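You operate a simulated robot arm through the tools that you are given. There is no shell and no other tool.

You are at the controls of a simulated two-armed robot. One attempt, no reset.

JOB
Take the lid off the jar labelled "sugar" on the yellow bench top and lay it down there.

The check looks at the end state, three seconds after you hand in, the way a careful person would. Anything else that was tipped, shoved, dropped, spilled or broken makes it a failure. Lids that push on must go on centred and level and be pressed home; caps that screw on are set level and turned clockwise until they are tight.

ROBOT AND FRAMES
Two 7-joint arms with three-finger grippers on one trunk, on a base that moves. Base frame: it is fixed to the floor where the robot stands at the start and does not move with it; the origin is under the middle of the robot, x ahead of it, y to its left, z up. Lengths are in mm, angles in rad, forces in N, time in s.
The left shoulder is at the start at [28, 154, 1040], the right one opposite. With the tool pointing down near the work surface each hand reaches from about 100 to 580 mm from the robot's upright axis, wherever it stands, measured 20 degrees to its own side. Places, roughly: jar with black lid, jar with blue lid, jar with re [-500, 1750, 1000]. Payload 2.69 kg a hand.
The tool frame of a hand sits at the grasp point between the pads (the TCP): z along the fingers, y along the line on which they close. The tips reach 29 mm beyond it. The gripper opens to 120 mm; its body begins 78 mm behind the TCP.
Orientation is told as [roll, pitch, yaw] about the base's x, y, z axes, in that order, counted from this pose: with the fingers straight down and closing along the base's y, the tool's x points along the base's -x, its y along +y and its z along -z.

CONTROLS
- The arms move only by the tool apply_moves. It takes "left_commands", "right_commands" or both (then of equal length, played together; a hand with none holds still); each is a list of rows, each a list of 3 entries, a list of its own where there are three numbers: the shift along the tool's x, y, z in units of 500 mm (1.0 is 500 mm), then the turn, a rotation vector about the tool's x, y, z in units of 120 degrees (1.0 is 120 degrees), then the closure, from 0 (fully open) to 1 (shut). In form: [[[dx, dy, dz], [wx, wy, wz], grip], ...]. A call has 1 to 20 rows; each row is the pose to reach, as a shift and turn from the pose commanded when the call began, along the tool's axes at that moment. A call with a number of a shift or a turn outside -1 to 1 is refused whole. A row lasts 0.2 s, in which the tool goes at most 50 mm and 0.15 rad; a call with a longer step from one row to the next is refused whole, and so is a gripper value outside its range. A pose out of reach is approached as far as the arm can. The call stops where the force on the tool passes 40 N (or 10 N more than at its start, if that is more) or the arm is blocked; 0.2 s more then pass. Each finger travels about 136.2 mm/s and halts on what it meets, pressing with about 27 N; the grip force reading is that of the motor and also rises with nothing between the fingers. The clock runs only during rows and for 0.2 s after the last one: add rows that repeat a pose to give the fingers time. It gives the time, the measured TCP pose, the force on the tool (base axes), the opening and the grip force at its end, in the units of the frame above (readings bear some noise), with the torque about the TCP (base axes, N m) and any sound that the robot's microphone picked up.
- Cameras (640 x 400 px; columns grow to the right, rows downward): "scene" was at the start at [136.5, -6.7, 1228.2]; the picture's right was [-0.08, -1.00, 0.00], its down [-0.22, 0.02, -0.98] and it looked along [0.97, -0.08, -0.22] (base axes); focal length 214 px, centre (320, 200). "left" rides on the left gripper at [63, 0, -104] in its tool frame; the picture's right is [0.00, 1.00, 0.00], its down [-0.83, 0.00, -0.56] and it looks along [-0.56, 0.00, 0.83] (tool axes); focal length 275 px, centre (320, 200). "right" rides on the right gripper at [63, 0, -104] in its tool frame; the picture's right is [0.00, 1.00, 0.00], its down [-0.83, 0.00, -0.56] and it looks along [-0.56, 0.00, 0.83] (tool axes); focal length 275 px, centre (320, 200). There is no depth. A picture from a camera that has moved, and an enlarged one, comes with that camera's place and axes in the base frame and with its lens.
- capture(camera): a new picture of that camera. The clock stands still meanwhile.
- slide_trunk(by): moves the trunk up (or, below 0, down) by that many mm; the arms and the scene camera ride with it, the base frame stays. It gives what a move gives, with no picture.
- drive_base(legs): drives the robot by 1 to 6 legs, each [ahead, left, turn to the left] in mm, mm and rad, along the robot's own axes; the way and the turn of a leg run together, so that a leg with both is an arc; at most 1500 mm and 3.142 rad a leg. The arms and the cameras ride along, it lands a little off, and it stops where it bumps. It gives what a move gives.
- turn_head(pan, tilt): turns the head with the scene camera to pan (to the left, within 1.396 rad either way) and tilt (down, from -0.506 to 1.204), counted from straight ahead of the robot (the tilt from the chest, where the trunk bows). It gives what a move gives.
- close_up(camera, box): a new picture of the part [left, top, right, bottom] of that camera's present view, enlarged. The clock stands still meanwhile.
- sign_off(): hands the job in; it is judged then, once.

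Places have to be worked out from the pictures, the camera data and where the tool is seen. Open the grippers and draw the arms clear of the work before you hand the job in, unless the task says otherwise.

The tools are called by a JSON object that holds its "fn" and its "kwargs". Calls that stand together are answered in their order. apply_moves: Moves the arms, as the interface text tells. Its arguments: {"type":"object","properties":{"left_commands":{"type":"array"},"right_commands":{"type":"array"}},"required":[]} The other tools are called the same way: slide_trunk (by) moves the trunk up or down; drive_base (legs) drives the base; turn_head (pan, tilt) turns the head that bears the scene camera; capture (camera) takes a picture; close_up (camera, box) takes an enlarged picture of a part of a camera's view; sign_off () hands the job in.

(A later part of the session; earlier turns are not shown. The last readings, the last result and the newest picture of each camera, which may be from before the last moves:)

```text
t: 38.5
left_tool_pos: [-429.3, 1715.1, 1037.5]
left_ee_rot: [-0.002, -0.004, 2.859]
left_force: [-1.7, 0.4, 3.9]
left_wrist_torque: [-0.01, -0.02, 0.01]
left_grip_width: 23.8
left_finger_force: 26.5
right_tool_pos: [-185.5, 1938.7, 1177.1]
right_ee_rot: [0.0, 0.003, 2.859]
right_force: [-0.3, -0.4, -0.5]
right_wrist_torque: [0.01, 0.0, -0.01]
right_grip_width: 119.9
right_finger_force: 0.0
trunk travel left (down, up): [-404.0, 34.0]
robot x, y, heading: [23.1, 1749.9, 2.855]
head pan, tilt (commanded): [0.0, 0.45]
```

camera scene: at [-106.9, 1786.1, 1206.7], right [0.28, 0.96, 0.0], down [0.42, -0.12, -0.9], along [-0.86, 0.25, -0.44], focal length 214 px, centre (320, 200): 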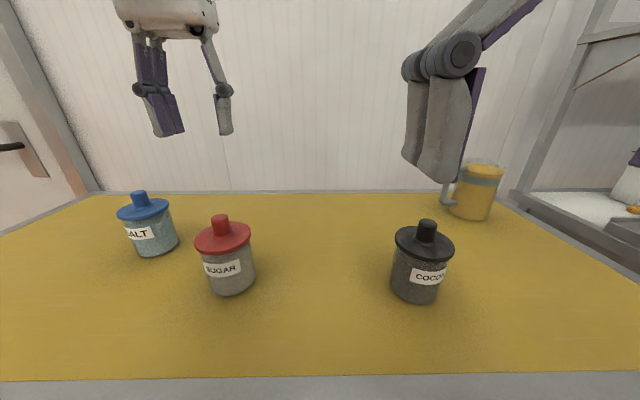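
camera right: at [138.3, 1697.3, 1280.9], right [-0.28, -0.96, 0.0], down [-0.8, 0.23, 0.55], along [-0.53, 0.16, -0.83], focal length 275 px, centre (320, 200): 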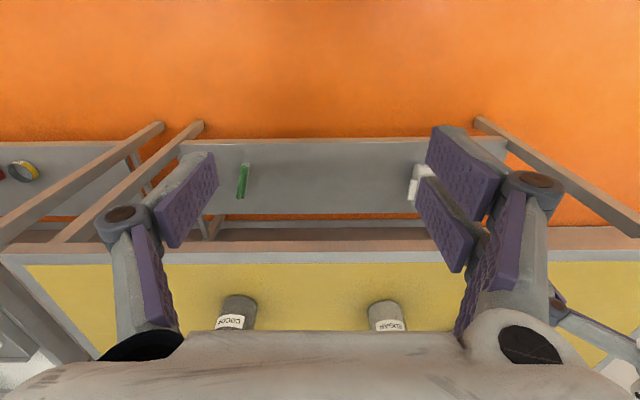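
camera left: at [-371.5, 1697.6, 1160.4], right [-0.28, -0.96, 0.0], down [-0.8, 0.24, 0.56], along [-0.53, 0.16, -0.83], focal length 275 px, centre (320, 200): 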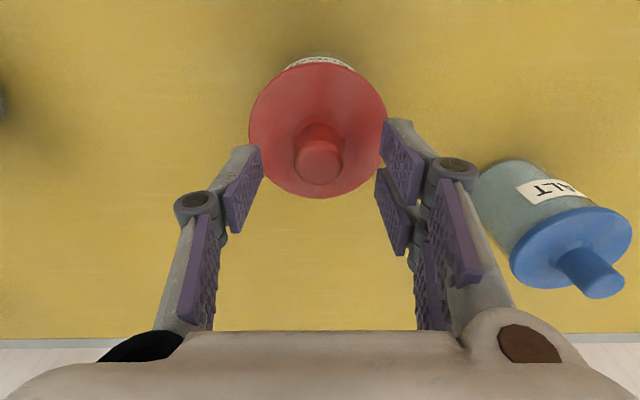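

Now +3.9 N: the jar stands firmly, and the left hand keeps it steady by the knob. Next I bring the right hand in to hold the jar body: I start swinging it from pointing down towards pointing left and 30° below horizontal, at a safe height clear of jars and head.

{"fn": "apply_moves", "kwargs": {"right_commands": [[[-0.0193, 0.022, 0.019], [-0.0235, -0.037, -0.0408], 0], [[-0.0387, 0.044, 0.038], [-0.0471, -0.0739, -0.0815], 0], [[-0.058, 0.066, 0.057], [-0.0706, -0.1109, -0.1223], 0], [[-0.0773, 0.088, 0.076], [-0.0942, -0.1478, -0.1631], 0], [[-0.0967, 0.11, 0.095], [-0.1177, -0.1848, -0.2038], 0], [[-0.116, 0.132, 0.114], [-0.1413, -0.2217, -0.2446], 0], [[-0.116, 0.132, 0.114], [-0.1413, -0.2217, -0.2446], 0]]}}

{"fn": "capture", "kwargs": {"camera": "scene"}}

{"fn": "capture", "kwargs": {"camera": "right"}}

```text
t: 40.1
left_tool_pos: [-430.2, 1714.2, 1036.0]
left_ee_rot: [0.002, -0.003, 2.858]
left_force: [-5.7, 1.0, 12.3]
left_wrist_torque: [0.02, 0.18, -0.01]
left_grip_width: 23.7
left_finger_force: 27.2
right_tool_pos: [-259.0, 1891.0, 1120.9]
right_ee_rot: [0.181, -0.518, -2.946]
right_force: [0.2, -1.4, 0.0]
right_wrist_torque: [0.0, 0.02, 0.0]
right_grip_width: 119.8
right_finger_force: 0.1
trunk travel left (down, up): [-404.0, 34.0]
robot x, y, heading: [20.3, 1747.0, 2.856]
head pan, tilt (commanded): [0.0, 0.45]
```

```text
taken
camera scene: at [-106.6, 1786.2, 1206.9], right [0.28, 0.96, 0.0], down [0.42, -0.12, -0.9], along [-0.86, 0.25, -0.44], focal length 214 px, centre (320, 200)
```

scene: 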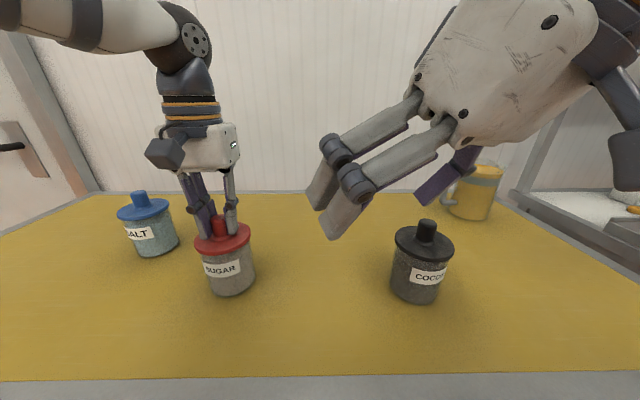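

```text
taken
camera right: at [-160.1, 1929.7, 1179.0], right [0.28, -0.95, 0.15], down [-0.46, 0.01, 0.89], along [-0.84, -0.32, -0.43], focal length 275 px, centre (320, 200)
```

right: 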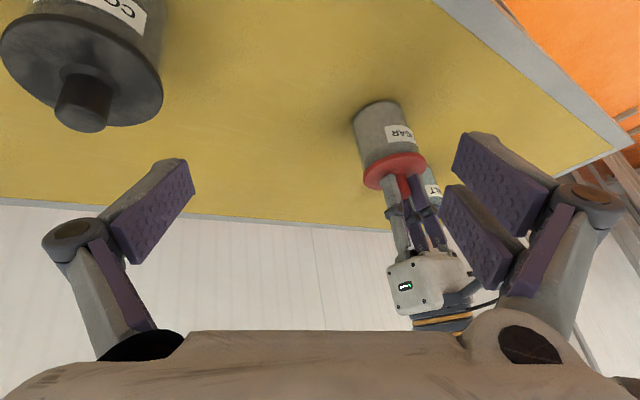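

The right hand swings as planned and stays clear of the cocoa jar. The left arm is pressing down 12 N, so I ease it by about 0.6 mm while finishing the right hand's turn in place.

{"fn": "apply_moves", "kwargs": {"left_commands": [[[0, 0, -0.0006], [0, 0, 0], 0.9], [[0, 0, -0.0012], [0, 0, 0], 0.9], [[0, 0, -0.0012], [0, 0, 0], 0.9], [[0, 0, -0.0012], [0, 0, 0], 0.9], [[0, 0, -0.0012], [0, 0, 0], 0.9], [[0, 0, -0.0012], [0, 0, 0], 0.9], [[0, 0, -0.0012], [0, 0, 0], 0.9]], "right_commands": [[[0, 0, 0], [-0.0235, -0.037, -0.0408], 0], [[0, 0, 0], [-0.0471, -0.0739, -0.0815], 0], [[0, 0, 0], [-0.0706, -0.1109, -0.1223], 0], [[0, 0, 0], [-0.0942, -0.1478, -0.1631], 0], [[0, 0, 0], [-0.1177, -0.1848, -0.2038], 0], [[0, 0, 0], [-0.1413, -0.2217, -0.2446], 0], [[0, 0, 0], [-0.1413, -0.2217, -0.2446], 0]]}}

{"fn": "capture", "kwargs": {"camera": "scene"}}

{"fn": "capture", "kwargs": {"camera": "right"}}

```text
t: 41.7
left_tool_pos: [-429.9, 1714.7, 1036.5]
left_ee_rot: [0.001, 0.001, 2.858]
left_force: [-2.4, 2.0, 3.8]
left_wrist_torque: [0.05, 0.08, 0.0]
left_grip_width: 23.6
left_finger_force: 27.1
right_tool_pos: [-261.4, 1892.4, 1120.6]
right_ee_rot: [0.0, -1.048, -2.287]
right_force: [-0.4, 0.1, -0.9]
right_wrist_torque: [0.01, 0.01, 0.01]
right_grip_width: 120.0
right_finger_force: 0.1
trunk travel left (down, up): [-404.0, 34.0]
robot x, y, heading: [18.7, 1752.3, 2.858]
head pan, tilt (commanded): [0.0, 0.45]
```

```text
taken
camera scene: at [-106.8, 1786.3, 1206.7], right [0.28, 0.96, 0.0], down [0.42, -0.12, -0.9], along [-0.86, 0.25, -0.44], focal length 214 px, centre (320, 200)
```

scene: 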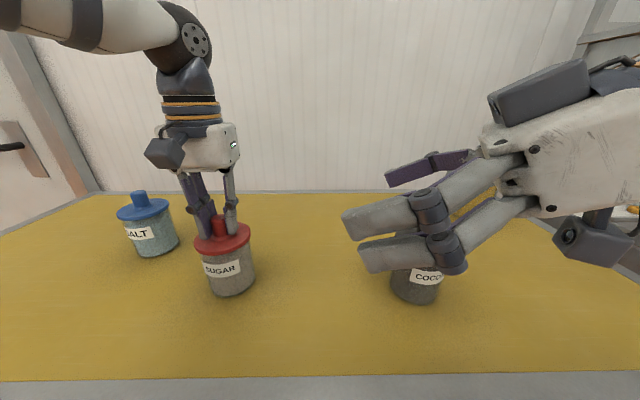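

```text
taken
camera right: at [-180.3, 1982.9, 1118.1], right [0.75, -0.66, 0.0], down [0.05, 0.05, 1.0], along [-0.65, -0.75, 0.07], focal length 275 px, centre (320, 200)
```

right: 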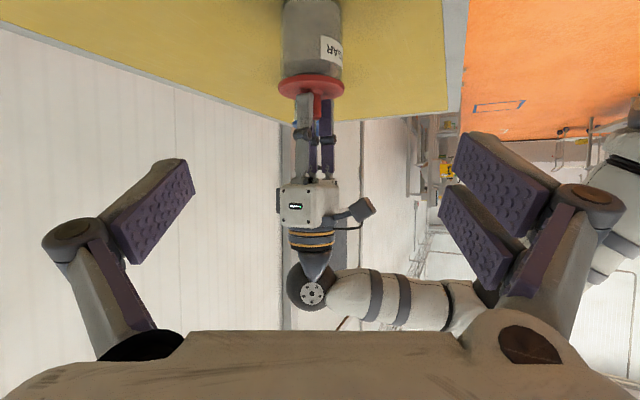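

Right hand orientation is exactly as wanted (pointing 65° to the left, 30° downward). I now bring it to the pre-grasp point, about 150 mm short of the jar along its finger direction.

{"fn": "apply_moves", "kwargs": {"right_commands": [[[0.0126, -0.0036, 0.056], [0, 0, 0], 0], [[0.0253, -0.0073, 0.112], [0, 0, 0], 0], [[0.0379, -0.0109, 0.169], [0, 0, 0], 0], [[0.0506, -0.0146, 0.225], [0, 0, 0], 0], [[0.0632, -0.0182, 0.281], [0, 0, 0], 0], [[0.0632, -0.0182, 0.281], [0, 0, 0], 0]]}}

{"fn": "capture", "kwargs": {"camera": "scene"}}

{"fn": "capture", "kwargs": {"camera": "right"}}

{"fn": "capture", "kwargs": {"camera": "left"}}

```text
t: 43.1
left_tool_pos: [-429.4, 1713.6, 1035.9]
left_ee_rot: [0.001, -0.002, 2.858]
left_force: [-0.3, -1.4, 0.0]
left_wrist_torque: [-0.08, -0.19, -0.03]
left_grip_width: 23.5
left_finger_force: 27.1
right_tool_pos: [-336.7, 1818.0, 1021.4]
right_ee_rot: [0.003, -1.046, -2.292]
right_force: [0.1, -1.0, -0.2]
right_wrist_torque: [0.01, 0.02, -0.03]
right_grip_width: 119.9
right_finger_force: 0.0
trunk travel left (down, up): [-404.0, 34.0]
robot x, y, heading: [21.9, 1746.3, 2.861]
head pan, tilt (commanded): [0.0, 0.45]
```

```text
taken
camera scene: at [-106.9, 1785.8, 1206.7], right [0.28, 0.96, 0.0], down [0.42, -0.12, -0.9], along [-0.86, 0.25, -0.44], focal length 214 px, centre (320, 200)
```

scene: 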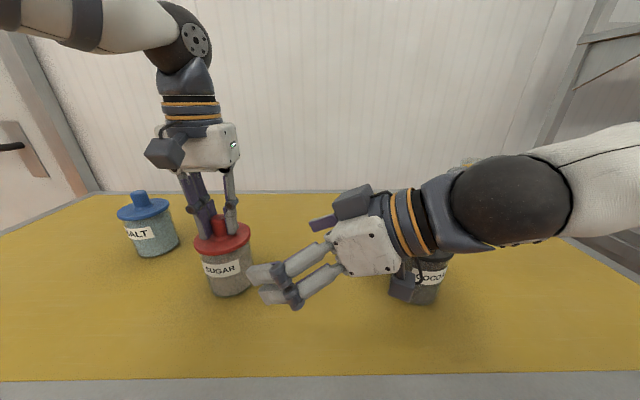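

```text
taken
camera right: at [-256.9, 1908.2, 1020.3], right [0.75, -0.66, 0.0], down [0.05, 0.05, 1.0], along [-0.66, -0.75, 0.07], focal length 275 px, centre (320, 200)
```

right: 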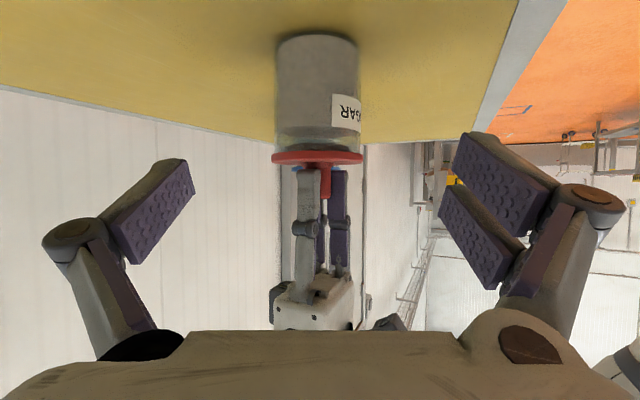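

```text
taken
camera left: at [-370.7, 1697.7, 1140.3], right [-0.28, -0.96, 0.0], down [-0.8, 0.24, 0.56], along [-0.53, 0.16, -0.83], focal length 275 px, centre (320, 200)
```

left: 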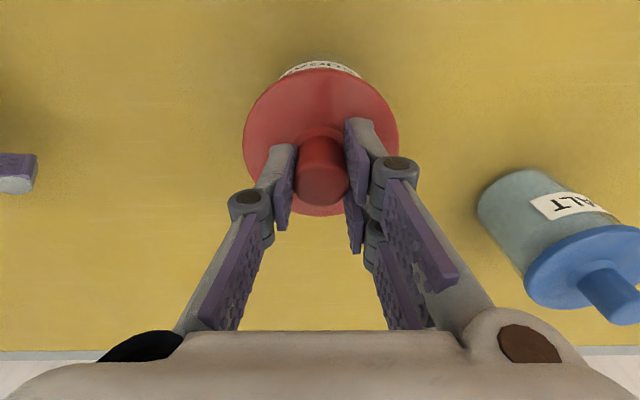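

Jar is centred between the right fingers (column 318). I enlarge this view to check heights: bench top, lid underside and where the fingers will come.

{"fn": "close_up", "kwargs": {"camera": "right", "box": [240, 20, 400, 220]}}

{"fn": "close_up", "kwargs": {"camera": "scene", "box": [150, 170, 450, 350]}}

```text
2.00 times, centred on (320, 120) of right
camera zoom: at [-256.9, 1908.2, 1020.3], right [0.75, -0.66, 0.0], down [0.05, 0.05, 1.0], along [-0.66, -0.75, 0.07], focal length 551 px, centre (320, 360)
```

zoom: 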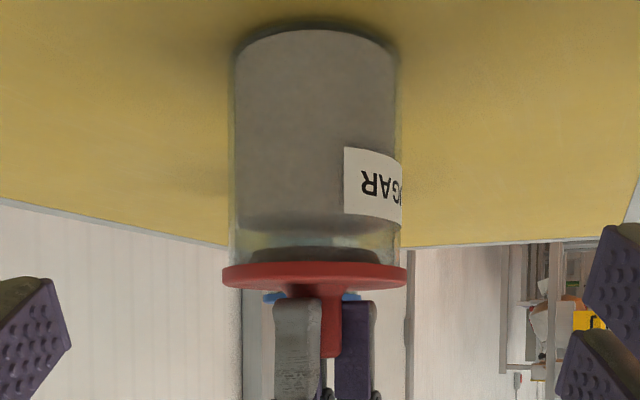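

```text
2.13 times, centred on (300, 260) of scene
camera zoom: at [-106.9, 1785.8, 1206.7], right [0.28, 0.96, 0.0], down [0.42, -0.12, -0.9], along [-0.86, 0.25, -0.44], focal length 458 px, centre (363, 72)
```

zoom: 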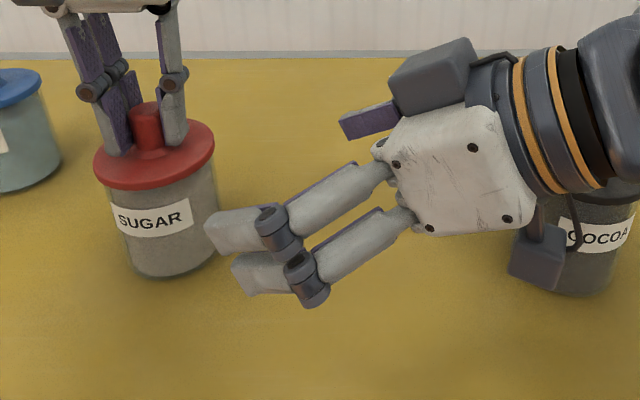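

Heights agree: bench top ≈905, lid underside ≈997, jar mid-height ≈951; the jar is about 2 mm to the -y side, which I correct. I slide the right hand in along its fingers for the first 90 mm, then check.

{"fn": "apply_moves", "kwargs": {"right_commands": [[[-0.0021, -0.0042, 0.045], [0, 0, 0], 0], [[-0.0042, -0.0042, 0.09], [0, 0, 0], 0], [[-0.0063, -0.0042, 0.135], [0, 0, 0], 0], [[-0.0063, -0.0042, 0.18], [0, 0, 0], 0], [[-0.0063, -0.0042, 0.18], [0, 0, 0], 0]]}}

{"fn": "capture", "kwargs": {"camera": "scene"}}

{"fn": "capture", "kwargs": {"camera": "right"}}

{"fn": "capture", "kwargs": {"camera": "left"}}

```text
t: 44.3
left_tool_pos: [-430.3, 1715.0, 1036.6]
left_ee_rot: [0.0, -0.001, 2.858]
left_force: [-0.2, -0.4, -3.6]
left_wrist_torque: [0.06, 0.01, -0.03]
left_grip_width: 23.7
left_finger_force: 26.8
right_tool_pos: [-392.5, 1759.9, 979.7]
right_ee_rot: [-0.001, -1.046, -2.29]
right_force: [0.1, 0.5, -0.2]
right_wrist_torque: [-0.02, 0.0, 0.01]
right_grip_width: 119.9
right_finger_force: 0.0
trunk travel left (down, up): [-404.0, 34.0]
robot x, y, heading: [22.2, 1749.5, 2.858]
head pan, tilt (commanded): [0.0, 0.45]
```

```text
taken
camera scene: at [-107.0, 1786.1, 1206.7], right [0.28, 0.96, 0.0], down [0.42, -0.12, -0.9], along [-0.86, 0.25, -0.44], focal length 214 px, centre (320, 200)
```

scene: 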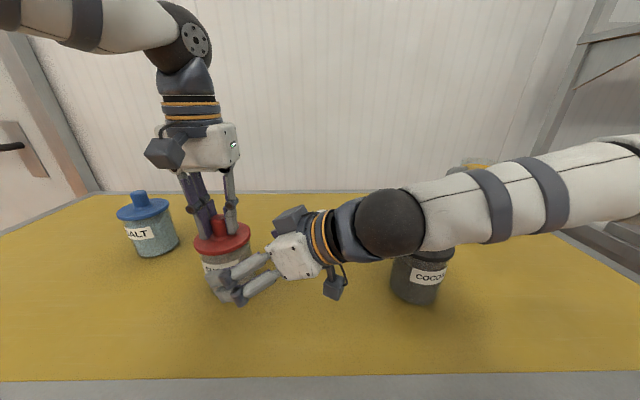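

```text
taken
camera right: at [-311.2, 1850.2, 978.2], right [0.75, -0.66, 0.0], down [0.05, 0.05, 1.0], along [-0.66, -0.75, 0.07], focal length 275 px, centre (320, 200)
```

right: 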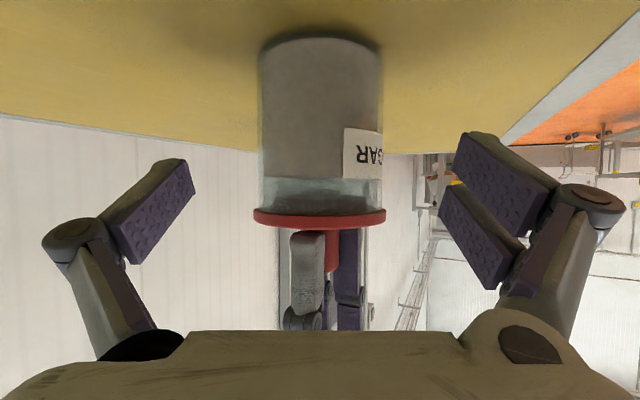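

```text
taken
camera left: at [-370.8, 1698.0, 1140.3], right [-0.28, -0.96, 0.0], down [-0.8, 0.24, 0.56], along [-0.53, 0.16, -0.83], focal length 275 px, centre (320, 200)
```

left: 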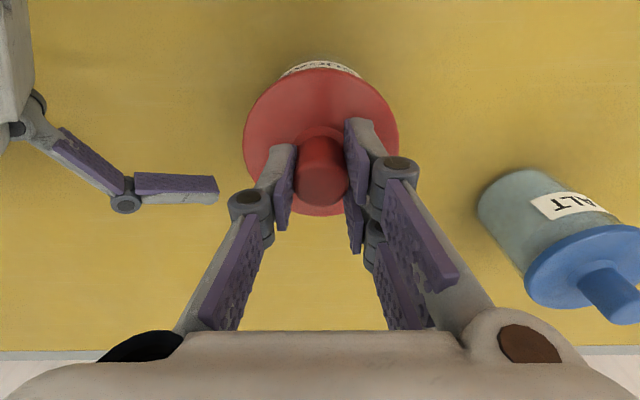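

Still centred (jar spans columns 258–382), forces near zero, no contact. I slide in the remaining 59 mm.

{"fn": "apply_moves", "kwargs": {"right_commands": [[[0, 0, 0.04], [0, 0, 0], 0], [[0, 0, 0.08], [0, 0, 0], 0], [[0, 0, 0.1189], [0, 0, 0], 0], [[0, 0, 0.1189], [0, 0, 0], 0]]}}

{"fn": "capture", "kwargs": {"camera": "scene"}}

{"fn": "capture", "kwargs": {"camera": "right"}}

{"fn": "capture", "kwargs": {"camera": "left"}}

```text
t: 45.3
left_tool_pos: [-429.8, 1715.8, 1035.9]
left_ee_rot: [0.0, -0.001, 2.86]
left_force: [-0.2, 0.2, -2.8]
left_wrist_torque: [0.05, -0.02, 0.0]
left_grip_width: 23.6
left_finger_force: 26.7
right_tool_pos: [-424.2, 1719.8, 948.6]
right_ee_rot: [0.002, -1.046, -2.292]
right_force: [0.6, -0.4, 0.2]
right_wrist_torque: [0.0, 0.01, -0.01]
right_grip_width: 119.9
right_finger_force: 0.1
trunk travel left (down, up): [-404.0, 34.0]
robot x, y, heading: [21.4, 1747.0, 2.861]
head pan, tilt (commanded): [0.0, 0.45]
```

```text
taken
camera scene: at [-107.0, 1786.1, 1206.7], right [0.28, 0.96, 0.0], down [0.42, -0.12, -0.9], along [-0.86, 0.25, -0.44], focal length 214 px, centre (320, 200)
```

scene: 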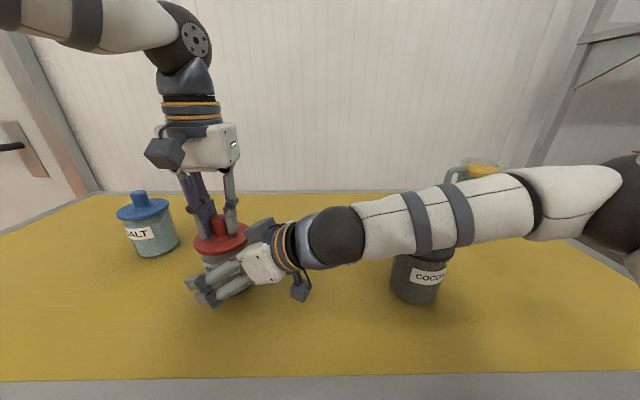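

```text
taken
camera right: at [-344.7, 1810.9, 948.0], right [0.75, -0.66, 0.0], down [0.05, 0.05, 1.0], along [-0.66, -0.75, 0.07], focal length 275 px, centre (320, 200)
```

right: 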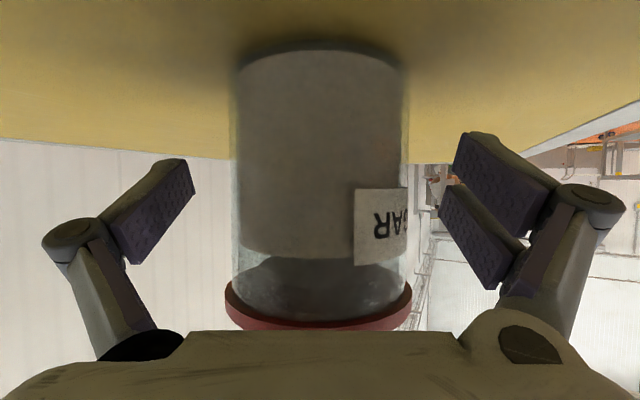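

```text
taken
camera left: at [-370.7, 1698.1, 1140.3], right [-0.28, -0.96, 0.0], down [-0.8, 0.24, 0.56], along [-0.53, 0.16, -0.83], focal length 275 px, centre (320, 200)
```

left: 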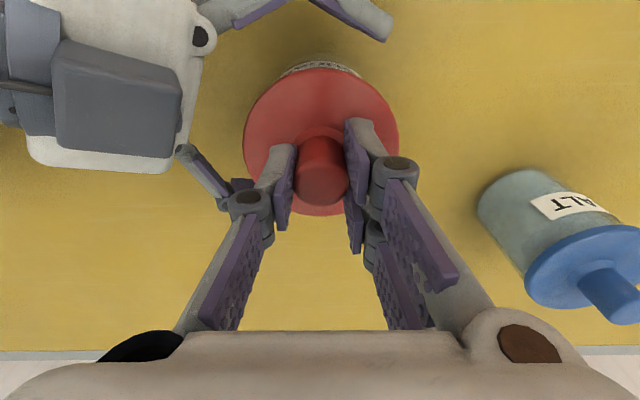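

The jar is exactly centred between the right fingers (232–408), about 7 mm beyond the TCP, with no contact on anything. I close the right fingers on the jar body slowly.

{"fn": "apply_moves", "kwargs": {"right_commands": [[[0, 0, 0], [0, 0, 0], 0.15], [[0, 0, 0], [0, 0, 0], 0.25], [[0, 0, 0], [0, 0, 0], 0.3], [[0, 0, 0], [0, 0, 0], 0.34], [[0, 0, 0], [0, 0, 0], 0.38], [[0, 0, 0], [0, 0, 0], 0.45], [[0, 0, 0], [0, 0, 0], 0.5], [[0, 0, 0], [0, 0, 0], 0.5]]}}

{"fn": "capture", "kwargs": {"camera": "right"}}

{"fn": "close_up", "kwargs": {"camera": "scene", "box": [130, 170, 350, 320]}}

{"fn": "capture", "kwargs": {"camera": "left"}}

```text
t: 47.1
left_tool_pos: [-428.9, 1714.7, 1036.8]
left_ee_rot: [-0.001, -0.002, 2.858]
left_force: [0.0, -0.1, 0.4]
left_wrist_torque: [-0.03, 0.02, 0.03]
left_grip_width: 23.8
left_finger_force: 26.9
right_tool_pos: [-425.0, 1721.4, 950.6]
right_ee_rot: [0.001, -1.048, -2.289]
right_force: [-1.0, 1.1, 1.3]
right_wrist_torque: [0.1, -0.02, 0.02]
right_grip_width: 75.4
right_finger_force: 27.0
trunk travel left (down, up): [-404.0, 34.0]
robot x, y, heading: [23.3, 1746.6, 2.856]
head pan, tilt (commanded): [0.0, 0.45]
heard: snap
```

```text
taken
camera right: at [-344.5, 1811.2, 948.2], right [0.75, -0.66, 0.0], down [0.05, 0.05, 1.0], along [-0.66, -0.75, 0.07], focal length 275 px, centre (320, 200)
```

right: 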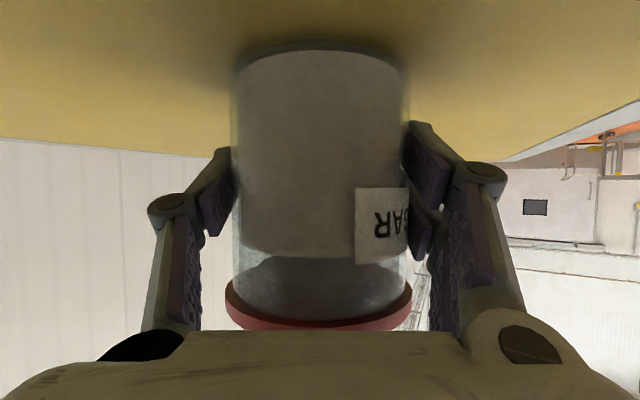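

```text
2.67 times, centred on (240, 245) of scene
camera zoom: at [-106.9, 1786.2, 1206.8], right [0.28, 0.96, 0.0], down [0.42, -0.12, -0.9], along [-0.86, 0.25, -0.44], focal length 572 px, centre (533, 80)
```

zoom: 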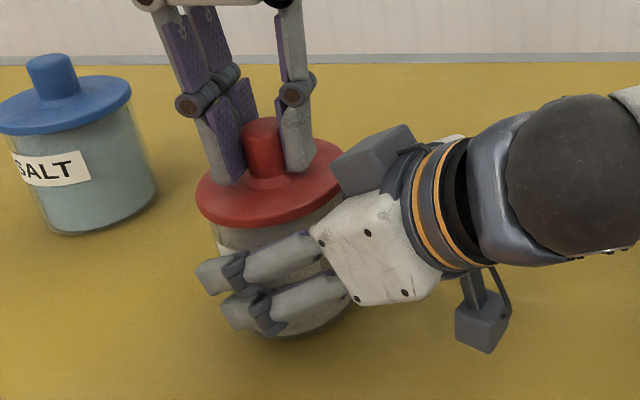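

```text
taken
camera left: at [-370.6, 1698.2, 1140.5], right [-0.28, -0.96, 0.0], down [-0.8, 0.24, 0.56], along [-0.53, 0.16, -0.83], focal length 275 px, centre (320, 200)
```

left: 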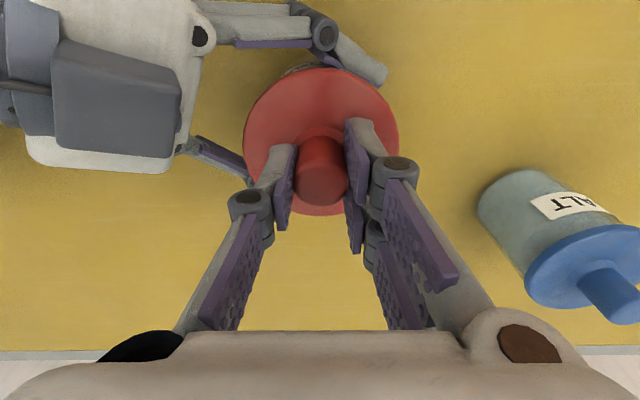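

The right hand holds the jar (75.4 mm, 27 N) and a "snap" was heard, perhaps the lid's catch. I enlarge the views to check that the jar is whole and how the lid sits.

{"fn": "close_up", "kwargs": {"camera": "right", "box": [180, 20, 460, 340]}}

{"fn": "close_up", "kwargs": {"camera": "scene", "box": [185, 205, 285, 305]}}

```text
1.25 times, centred on (320, 180) of right
camera zoom: at [-344.5, 1811.2, 948.2], right [0.75, -0.66, 0.0], down [0.05, 0.05, 1.0], along [-0.66, -0.75, 0.07], focal length 344 px, centre (320, 225)
```

zoom: 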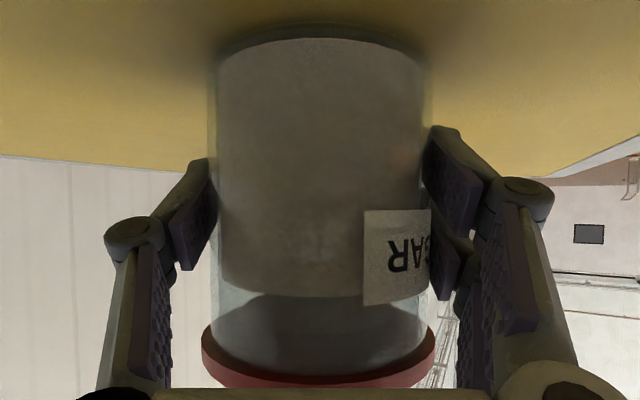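

```text
4.00 times, centred on (235, 255) of scene
camera zoom: at [-106.9, 1786.2, 1206.8], right [0.28, 0.96, 0.0], down [0.42, -0.12, -0.9], along [-0.86, 0.25, -0.44], focal length 858 px, centre (660, -20)
```

zoom: 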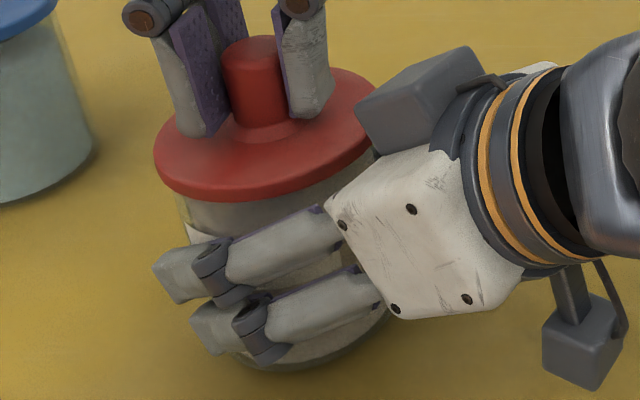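

The jar is whole and firmly held, the lid still seated. Now I pull up slowly with the left hand only, 5 mm, and watch the forces on both hands.

{"fn": "apply_moves", "kwargs": {"left_commands": [[[0, 0, -0.002], [0, 0, 0], 0.95], [[0, 0, -0.004], [0, 0, 0], 0.95], [[0, 0, -0.006], [0, 0, 0], 0.95], [[0, 0, -0.008], [0, 0, 0], 0.95], [[0, 0, -0.01], [0, 0, 0], 0.95]]}}

{"fn": "capture", "kwargs": {"camera": "right"}}

{"fn": "close_up", "kwargs": {"camera": "scene", "box": [185, 205, 285, 305]}}

```text
t: 48.3
left_tool_pos: [-430.7, 1715.9, 1041.9]
left_ee_rot: [0.0, -0.001, 2.86]
left_force: [-0.8, 0.0, 0.5]
left_wrist_torque: [-0.01, 0.03, -0.01]
left_grip_width: 23.5
left_finger_force: 26.8
right_tool_pos: [-423.4, 1721.1, 951.3]
right_ee_rot: [0.0, -1.05, -2.289]
right_force: [-1.3, 1.5, 0.9]
right_wrist_torque: [-0.03, 0.03, 0.01]
right_grip_width: 75.3
right_finger_force: 27.2
trunk travel left (down, up): [-404.0, 34.0]
robot x, y, heading: [19.9, 1744.0, 2.863]
head pan, tilt (commanded): [0.0, 0.45]
```

```text
taken
camera right: at [-344.5, 1811.1, 948.2], right [0.75, -0.66, 0.0], down [0.05, 0.05, 1.0], along [-0.66, -0.75, 0.07], focal length 275 px, centre (320, 200)
```

right: 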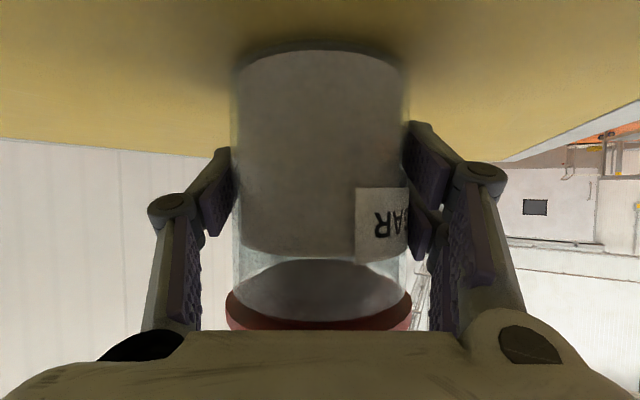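

```text
4.00 times, centred on (235, 255) of scene
camera zoom: at [-106.9, 1786.2, 1206.7], right [0.28, 0.96, 0.0], down [0.42, -0.12, -0.9], along [-0.86, 0.25, -0.44], focal length 858 px, centre (660, -20)
```

zoom: 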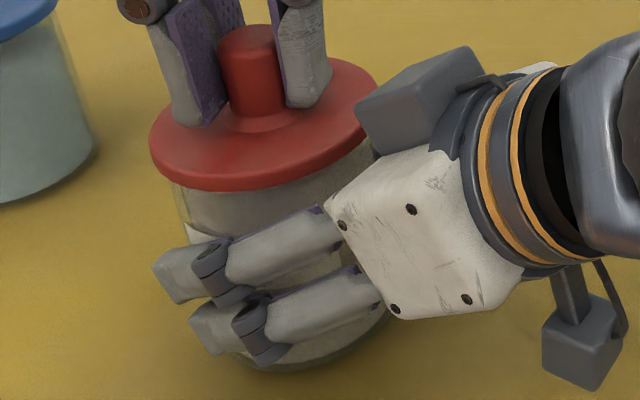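

The lid rose 5 mm by itself with practically no force while the jar stayed put – the snap was the lid coming loose. I lift on straight up by another 40 mm.

{"fn": "apply_moves", "kwargs": {"left_commands": [[[0, 0, -0.01], [0, 0, 0], 0.95], [[0, 0, -0.02], [0, 0, 0], 0.95], [[0, 0, -0.035], [0, 0, 0], 0.95], [[0, 0, -0.05], [0, 0, 0], 0.95], [[0, 0, -0.065], [0, 0, 0], 0.95], [[0, 0, -0.08], [0, 0, 0], 0.95]]}}

{"fn": "capture", "kwargs": {"camera": "scene"}}

{"fn": "capture", "kwargs": {"camera": "right"}}

```text
t: 49.7
left_tool_pos: [-429.3, 1716.9, 1081.7]
left_ee_rot: [-0.001, 0.0, 2.859]
left_force: [0.0, 0.3, -0.3]
left_wrist_torque: [0.0, -0.02, -0.02]
left_grip_width: 23.6
left_finger_force: 27.0
right_tool_pos: [-424.1, 1720.5, 949.0]
right_ee_rot: [0.0, -1.045, -2.292]
right_force: [0.0, 1.0, 0.8]
right_wrist_torque: [-0.02, -0.03, 0.01]
right_grip_width: 75.3
right_finger_force: 26.6
trunk travel left (down, up): [-404.0, 34.0]
robot x, y, heading: [18.3, 1747.8, 2.862]
head pan, tilt (commanded): [0.0, 0.45]
```

```text
taken
camera scene: at [-106.8, 1786.1, 1206.8], right [0.28, 0.96, 0.0], down [0.42, -0.12, -0.9], along [-0.86, 0.25, -0.44], focal length 214 px, centre (320, 200)
```

scene: 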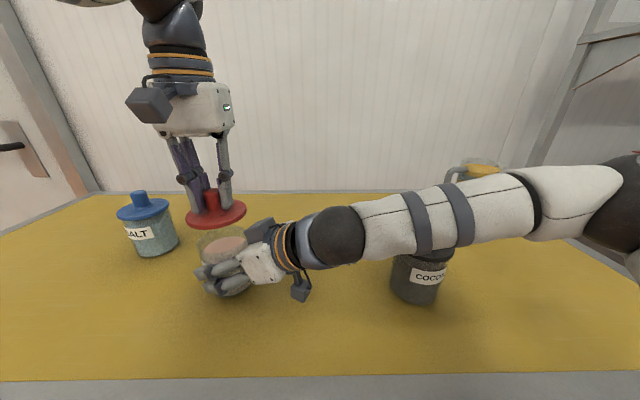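

```text
taken
camera right: at [-344.4, 1811.0, 948.2], right [0.75, -0.66, 0.0], down [0.05, 0.05, 1.0], along [-0.66, -0.75, 0.07], focal length 275 px, centre (320, 200)
```

right: 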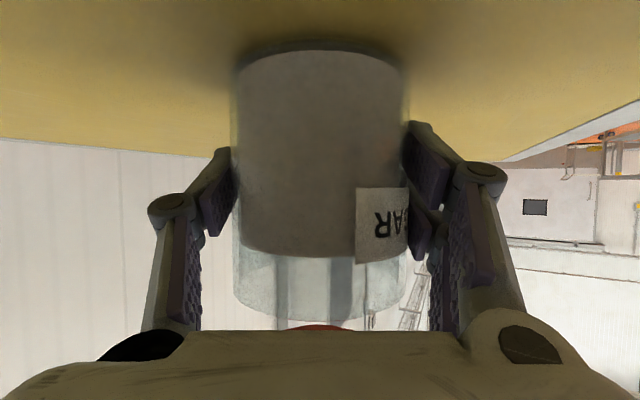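

The lid is off and the open jar stands held by the right hand. I lift the lid another 50 mm with the left, then open the right fingers slowly to let go of the jar.

{"fn": "apply_moves", "kwargs": {"left_commands": [[[0, 0, -0.025], [0, 0, 0], 0.95], [[0, 0, -0.05], [0, 0, 0], 0.95], [[0, 0, -0.075], [0, 0, 0], 0.95], [[0, 0, -0.1], [0, 0, 0], 0.95], [[0, 0, -0.1], [0, 0, 0], 0.95], [[0, 0, -0.1], [0, 0, 0], 0.95], [[0, 0, -0.1], [0, 0, 0], 0.95], [[0, 0, -0.1], [0, 0, 0], 0.95], [[0, 0, -0.1], [0, 0, 0], 0.95], [[0, 0, -0.1], [0, 0, 0], 0.95]], "right_commands": [[[0, 0, 0], [0, 0, 0], 0.5], [[0, 0, 0], [0, 0, 0], 0.5], [[0, 0, 0], [0, 0, 0], 0.4], [[0, 0, 0], [0, 0, 0], 0.37], [[0, 0, 0], [0, 0, 0], 0.34], [[0, 0, 0], [0, 0, 0], 0.3], [[0, 0, 0], [0, 0, 0], 0.2], [[0, 0, 0], [0, 0, 0], 0.1], [[0, 0, 0], [0, 0, 0], 0], [[0, 0, 0], [0, 0, 0], 0]]}}

{"fn": "capture", "kwargs": {"camera": "right"}}

{"fn": "capture", "kwargs": {"camera": "scene"}}

```text
t: 51.9
left_tool_pos: [-429.5, 1715.2, 1131.4]
left_ee_rot: [0.001, -0.005, 2.859]
left_force: [-0.2, -0.9, -1.1]
left_wrist_torque: [-0.03, 0.03, -0.02]
left_grip_width: 23.9
left_finger_force: 26.7
right_tool_pos: [-424.2, 1719.9, 951.2]
right_ee_rot: [0.001, -1.048, -2.289]
right_force: [0.0, 0.2, -0.3]
right_wrist_torque: [-0.02, 0.01, 0.0]
right_grip_width: 119.8
right_finger_force: 0.0
trunk travel left (down, up): [-404.0, 34.0]
robot x, y, heading: [19.2, 1748.1, 2.863]
head pan, tilt (commanded): [0.0, 0.45]
```

```text
taken
camera right: at [-344.4, 1811.0, 948.2], right [0.75, -0.66, 0.0], down [0.05, 0.05, 1.0], along [-0.66, -0.75, 0.07], focal length 275 px, centre (320, 200)
```

right: 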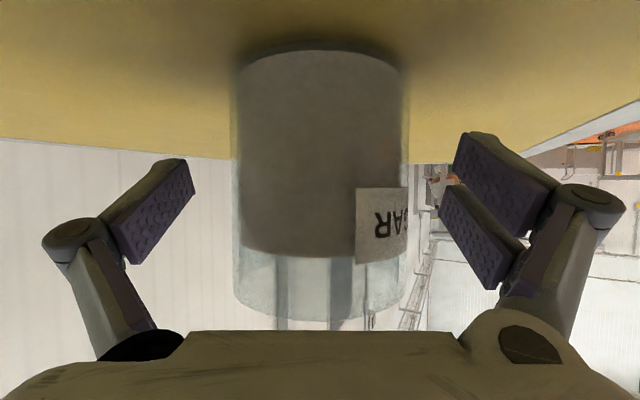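

```text
taken
camera scene: at [-106.8, 1786.0, 1206.8], right [0.28, 0.96, 0.0], down [0.42, -0.12, -0.9], along [-0.86, 0.25, -0.44], focal length 214 px, centre (320, 200)
```

scene: 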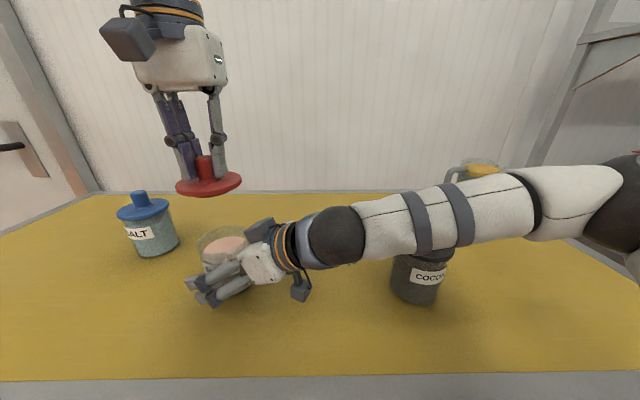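

The jar stands free and upright in the open right fingers. I draw the right hand straight back out the way it came, then up to its earlier clear spot.

{"fn": "apply_moves", "kwargs": {"right_commands": [[[0, 0, -0.04], [0, 0, 0], 0], [[0, 0, -0.09], [0, 0, 0], 0], [[0, 0, -0.15], [0, 0, 0], 0], [[0, 0, -0.22], [0, 0, 0], 0], [[0.0063, 0.0042, -0.2989], [0, 0, 0], 0], [[-0.0127, 0.0103, -0.38], [0, 0, 0], 0], [[-0.0337, 0.0163, -0.46], [0, 0, 0], 0], [[-0.0569, 0.0224, -0.54], [0, 0, 0], 0], [[-0.0569, 0.0224, -0.5799], [0, 0, 0], 0], [[-0.0569, 0.0224, -0.5799], [0, 0, 0], 0]]}}

{"fn": "capture", "kwargs": {"camera": "scene"}}

{"fn": "capture", "kwargs": {"camera": "left"}}

```text
t: 54.1
left_tool_pos: [-429.3, 1715.1, 1132.7]
left_ee_rot: [0.0, -0.002, 2.859]
left_force: [0.3, 0.2, -0.9]
left_wrist_torque: [0.02, 0.0, 0.03]
left_grip_width: 23.4
left_finger_force: 26.8
right_tool_pos: [-259.4, 1892.0, 1120.6]
right_ee_rot: [-0.001, -1.047, -2.29]
right_force: [0.3, -1.0, -0.3]
right_wrist_torque: [0.03, -0.02, -0.01]
right_grip_width: 120.1
right_finger_force: 0.1
trunk travel left (down, up): [-404.0, 34.0]
robot x, y, heading: [19.2, 1748.5, 2.86]
head pan, tilt (commanded): [0.0, 0.45]
```

```text
taken
camera scene: at [-106.8, 1785.9, 1206.7], right [0.28, 0.96, 0.0], down [0.42, -0.12, -0.9], along [-0.86, 0.25, -0.44], focal length 214 px, centre (320, 200)
```

scene: 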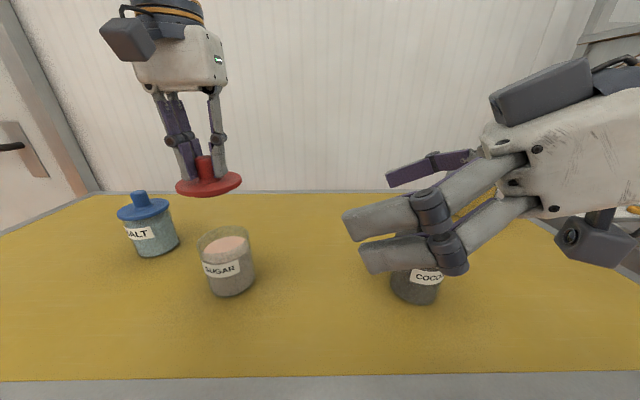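

```text
taken
camera left: at [-370.1, 1697.9, 1235.2], right [-0.28, -0.96, 0.0], down [-0.8, 0.24, 0.56], along [-0.53, 0.16, -0.83], focal length 275 px, centre (320, 200)
```

left: 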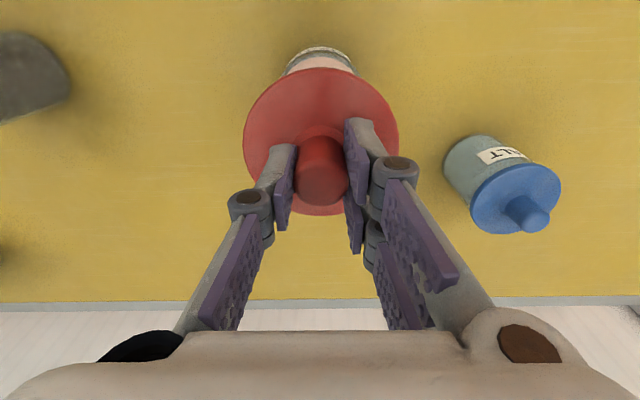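

The sugar jar stands open and upright, undisturbed, and the lid is safe in the left hand. I carry the lid at this height to free space in front-left of the jar (55 mm nearer to me, 114 mm left).

{"fn": "apply_moves", "kwargs": {"left_commands": [[[0.022, 0.0456, 0], [0, 0, 0], 0.95], [[0.044, 0.0912, 0], [0, 0, 0], 0.95], [[0.066, 0.1368, 0], [0, 0, 0], 0.95], [[0.088, 0.1824, 0], [0, 0, 0], 0.95], [[0.11, 0.228, 0], [0, 0, 0], 0.95], [[0.11, 0.228, 0], [0, 0, 0], 0.95]]}}

{"fn": "turn_head", "kwargs": {"pan": 0.45, "tilt": 0.5}}

{"fn": "capture", "kwargs": {"camera": "scene"}}

{"fn": "capture", "kwargs": {"camera": "left"}}

```text
t: 55.5
left_tool_pos: [-408.1, 1590.0, 1131.3]
left_ee_rot: [0.0, -0.002, 2.858]
left_force: [0.4, 1.0, -0.1]
left_wrist_torque: [-0.01, -0.02, 0.02]
left_grip_width: 23.4
left_finger_force: 26.1
right_tool_pos: [-260.5, 1891.8, 1119.8]
right_ee_rot: [0.0, -1.049, -2.291]
right_force: [-0.5, 0.2, 0.0]
right_wrist_torque: [-0.03, 0.01, -0.03]
right_grip_width: 120.0
right_finger_force: 0.0
trunk travel left (down, up): [-404.0, 34.0]
robot x, y, heading: [14.5, 1749.4, 2.86]
head pan, tilt (commanded): [0.0, 0.45]
```

```text
t: 56.4
left_tool_pos: [-407.5, 1589.8, 1131.7]
left_ee_rot: [0.0, -0.003, 2.859]
left_force: [0.5, -0.2, -0.1]
left_wrist_torque: [-0.04, -0.05, -0.03]
left_grip_width: 23.5
left_finger_force: 26.8
right_tool_pos: [-259.7, 1892.5, 1120.6]
right_ee_rot: [0.0, -1.046, -2.29]
right_force: [0.0, -0.1, 0.4]
right_wrist_torque: [0.03, 0.01, 0.02]
right_grip_width: 120.0
right_finger_force: 0.0
trunk travel left (down, up): [-404.0, 34.0]
robot x, y, heading: [16.7, 1749.9, 2.862]
head pan, tilt (commanded): [0.45, 0.499]
```

```text
taken
camera scene: at [-108.3, 1745.3, 1202.3], right [-0.17, 0.99, 0.0], down [0.47, 0.08, -0.88], along [-0.87, -0.14, -0.48], focal length 214 px, centre (320, 200)
```

scene: 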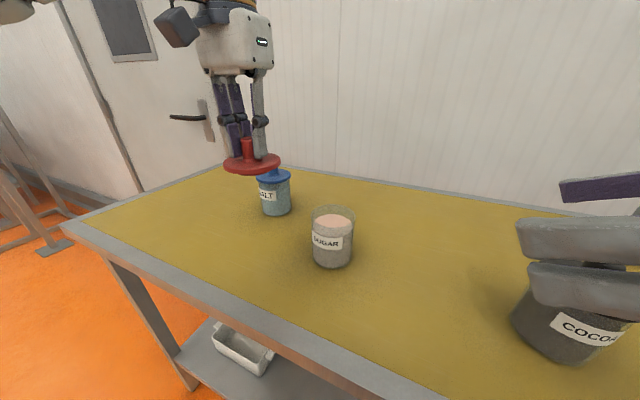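

```text
taken
camera left: at [-348.8, 1572.4, 1234.7], right [-0.28, -0.96, 0.0], down [-0.8, 0.24, 0.56], along [-0.53, 0.16, -0.83], focal length 275 px, centre (320, 200)
```

left: 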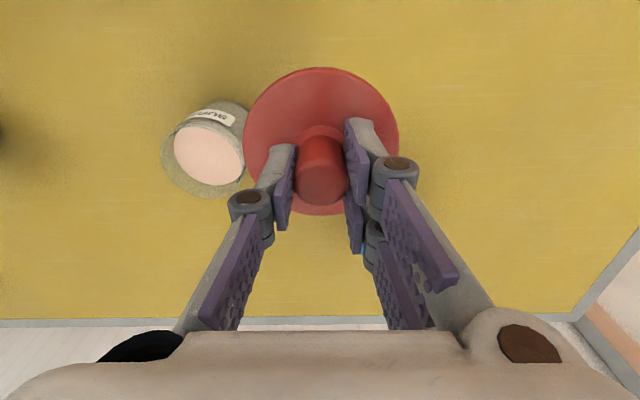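

The lid hangs over free yellow bench, well inside the edge and clear of sugar and salt. I lower it to about 20 mm above the expected resting height.

{"fn": "apply_moves", "kwargs": {"left_commands": [[[0, 0, 0.05], [0, 0, 0], 0.95], [[0, 0, 0.1], [0, 0, 0], 0.95], [[0, 0, 0.15], [0, 0, 0], 0.95], [[0, 0, 0.2], [0, 0, 0], 0.95], [[0, 0, 0.25], [0, 0, 0], 0.95], [[0, 0, 0.29], [0, 0, 0], 0.95], [[0, 0, 0.32], [0, 0, 0], 0.95], [[0, 0, 0.33], [0, 0, 0], 0.95], [[0, 0, 0.33], [0, 0, 0], 0.95]]}}

{"fn": "capture", "kwargs": {"camera": "scene"}}

{"fn": "close_up", "kwargs": {"camera": "scene", "box": [180, 130, 380, 300]}}

```text
t: 58.4
left_tool_pos: [-409.1, 1590.5, 966.2]
left_ee_rot: [-0.001, -0.002, 2.858]
left_force: [0.0, 0.5, -0.9]
left_wrist_torque: [0.0, 0.03, 0.0]
left_grip_width: 23.6
left_finger_force: 27.0
right_tool_pos: [-259.9, 1892.3, 1120.1]
right_ee_rot: [-0.002, -1.048, -2.29]
right_force: [1.1, 0.1, 0.1]
right_wrist_torque: [-0.01, -0.02, 0.02]
right_grip_width: 120.2
right_finger_force: 0.0
trunk travel left (down, up): [-404.0, 34.0]
robot x, y, heading: [18.0, 1749.4, 2.859]
head pan, tilt (commanded): [0.45, 0.499]
```

```text
taken
camera scene: at [-108.3, 1745.2, 1202.3], right [-0.17, 0.99, 0.0], down [0.47, 0.08, -0.88], along [-0.87, -0.15, -0.48], focal length 214 px, centre (320, 200)
```

scene: 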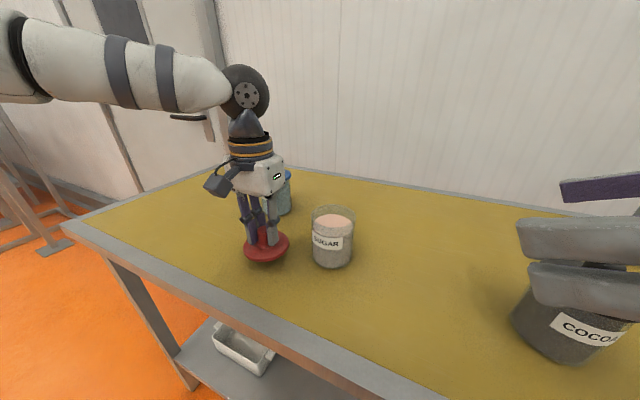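

```text
2.35 times, centred on (280, 215) of scene
camera zoom: at [-108.3, 1745.2, 1202.3], right [-0.17, 0.99, 0.0], down [0.47, 0.08, -0.88], along [-0.87, -0.15, -0.48], focal length 505 px, centre (414, 165)
```

zoom: 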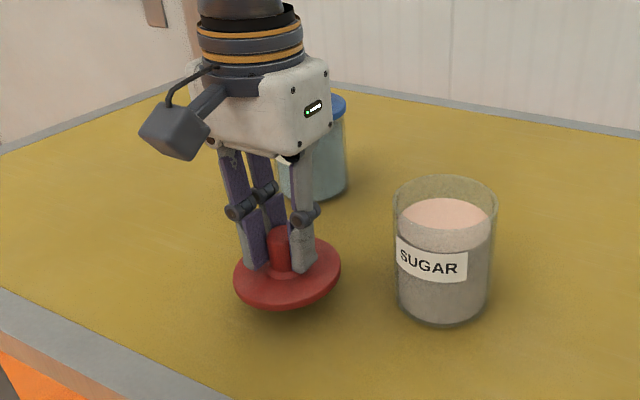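

No contact yet; the lid hovers just above the bench. I lower it in small steps, watching for contact.

{"fn": "apply_moves", "kwargs": {"left_commands": [[[0, 0, 0.005], [0, 0, 0], 0.95], [[0, 0, 0.01], [0, 0, 0], 0.95], [[0, 0, 0.015], [0, 0, 0], 0.95], [[0, 0, 0.02], [0, 0, 0], 0.95]]}}

```text
t: 59.4
left_tool_pos: [-409.8, 1589.4, 957.6]
left_ee_rot: [-0.001, -0.002, 2.859]
left_force: [0.0, 0.3, 0.5]
left_wrist_torque: [0.0, 0.0, -0.02]
left_grip_width: 23.6
left_finger_force: 27.0
right_tool_pos: [-260.4, 1891.5, 1120.9]
right_ee_rot: [0.001, -1.047, -2.29]
right_force: [-0.1, 0.7, 0.8]
right_wrist_torque: [0.01, 0.02, -0.02]
right_grip_width: 120.2
right_finger_force: 0.1
trunk travel left (down, up): [-404.0, 34.0]
robot x, y, heading: [19.0, 1748.4, 2.86]
head pan, tilt (commanded): [0.45, 0.499]
```

Still no contact at TCP z≈957. I lower a further 6 mm in small steps.

{"fn": "apply_moves", "kwargs": {"left_commands": [[[0, 0, 0.003], [0, 0, 0], 0.95], [[0, 0, 0.006], [0, 0, 0], 0.95], [[0, 0, 0.009], [0, 0, 0], 0.95], [[0, 0, 0.012], [0, 0, 0], 0.95]]}}

{"fn": "close_up", "kwargs": {"camera": "scene", "box": [215, 190, 335, 280]}}

```text
t: 60.4
left_tool_pos: [-408.0, 1590.3, 949.9]
left_ee_rot: [0.0, -0.002, 2.858]
left_force: [-0.3, 1.3, 0.2]
left_wrist_torque: [0.0, 0.03, -0.02]
left_grip_width: 23.5
left_finger_force: 27.7
right_tool_pos: [-259.7, 1892.0, 1120.2]
right_ee_rot: [-0.002, -1.048, -2.29]
right_force: [0.3, -0.6, 0.3]
right_wrist_torque: [-0.01, 0.02, 0.0]
right_grip_width: 120.0
right_finger_force: 0.2
trunk travel left (down, up): [-404.0, 34.0]
robot x, y, heading: [18.7, 1746.2, 2.865]
head pan, tilt (commanded): [0.45, 0.499]
```

```text
4.44 times, centred on (275, 235) of scene
camera zoom: at [-108.3, 1745.2, 1202.3], right [-0.17, 0.99, 0.0], down [0.47, 0.08, -0.88], along [-0.87, -0.15, -0.48], focal length 953 px, centre (520, 44)
```

zoom: 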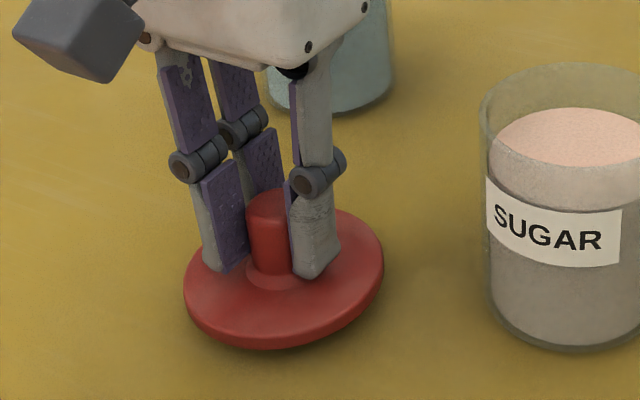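

The lid is now very close to the bench (shadow closing in), still without load. I go down another 5 mm in 1 mm steps.

{"fn": "apply_moves", "kwargs": {"left_commands": [[[0, 0, 0.002], [0, 0, 0], 0.95], [[0, 0, 0.004], [0, 0, 0], 0.95], [[0, 0, 0.006], [0, 0, 0], 0.95], [[0, 0, 0.008], [0, 0, 0], 0.95]]}}

```text
t: 61.4
left_tool_pos: [-408.7, 1590.1, 948.6]
left_ee_rot: [0.001, -0.006, 2.858]
left_force: [-0.7, -3.4, 21.9]
left_wrist_torque: [-0.15, -0.18, 0.0]
left_grip_width: 23.6
left_finger_force: 27.3
right_tool_pos: [-258.2, 1891.9, 1121.2]
right_ee_rot: [-0.004, -1.048, -2.284]
right_force: [-1.3, 0.4, 0.5]
right_wrist_torque: [0.04, -0.01, -0.03]
right_grip_width: 119.8
right_finger_force: 0.1
trunk travel left (down, up): [-404.0, 34.0]
robot x, y, heading: [21.4, 1747.7, 2.861]
head pan, tilt (commanded): [0.45, 0.499]
```

Contact: 22 N upward at TCP z≈948.6, so the lid is on the bench. I ease the command back up by about 2 mm to take the pressure off before letting go.

{"fn": "apply_moves", "kwargs": {"left_commands": [[[0, 0, -0.002], [0, 0, 0], 0.95], [[0, 0, -0.0036], [0, 0, 0], 0.95], [[0, 0, -0.0036], [0, 0, 0], 0.95]]}}

```text
t: 62.2
left_tool_pos: [-408.9, 1590.0, 948.6]
left_ee_rot: [0.001, -0.002, 2.859]
left_force: [-3.7, -2.0, 17.6]
left_wrist_torque: [-0.06, 0.15, 0.0]
left_grip_width: 23.3
left_finger_force: 27.4
right_tool_pos: [-258.7, 1892.2, 1119.8]
right_ee_rot: [-0.001, -1.048, -2.29]
right_force: [-0.6, 0.5, 0.3]
right_wrist_torque: [0.04, -0.02, -0.02]
right_grip_width: 120.0
right_finger_force: 0.1
trunk travel left (down, up): [-404.0, 34.0]
robot x, y, heading: [19.6, 1750.4, 2.856]
head pan, tilt (commanded): [0.45, 0.499]
```

Still 17.6 N, so I ease up a little more.

{"fn": "apply_moves", "kwargs": {"left_commands": [[[0, 0, -0.001], [0, 0, 0], 0.95], [[0, 0, -0.002], [0, 0, 0], 0.95], [[0, 0, -0.002], [0, 0, 0], 0.95]]}}

{"fn": "close_up", "kwargs": {"camera": "scene", "box": [215, 190, 335, 280]}}

```text
t: 63.0
left_tool_pos: [-408.7, 1590.1, 949.2]
left_ee_rot: [0.0, 0.0, 2.858]
left_force: [0.1, 0.5, 5.8]
left_wrist_torque: [0.05, 0.16, 0.02]
left_grip_width: 23.9
left_finger_force: 26.4
right_tool_pos: [-260.8, 1891.8, 1119.3]
right_ee_rot: [0.002, -1.049, -2.291]
right_force: [-0.1, 0.2, -0.2]
right_wrist_torque: [0.02, -0.02, 0.01]
right_grip_width: 119.9
right_finger_force: 0.0
trunk travel left (down, up): [-404.0, 34.0]
robot x, y, heading: [19.4, 1746.7, 2.856]
head pan, tilt (commanded): [0.45, 0.499]
```

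```text
4.44 times, centred on (275, 235) of scene
camera zoom: at [-108.1, 1745.4, 1202.2], right [-0.17, 0.99, 0.0], down [0.47, 0.08, -0.88], along [-0.87, -0.15, -0.48], focal length 953 px, centre (520, 44)
```

zoom: 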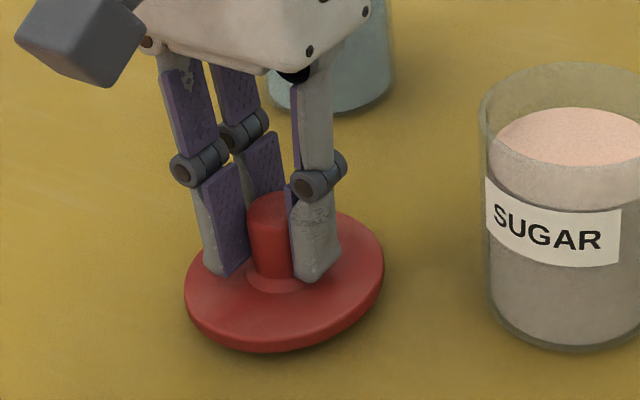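

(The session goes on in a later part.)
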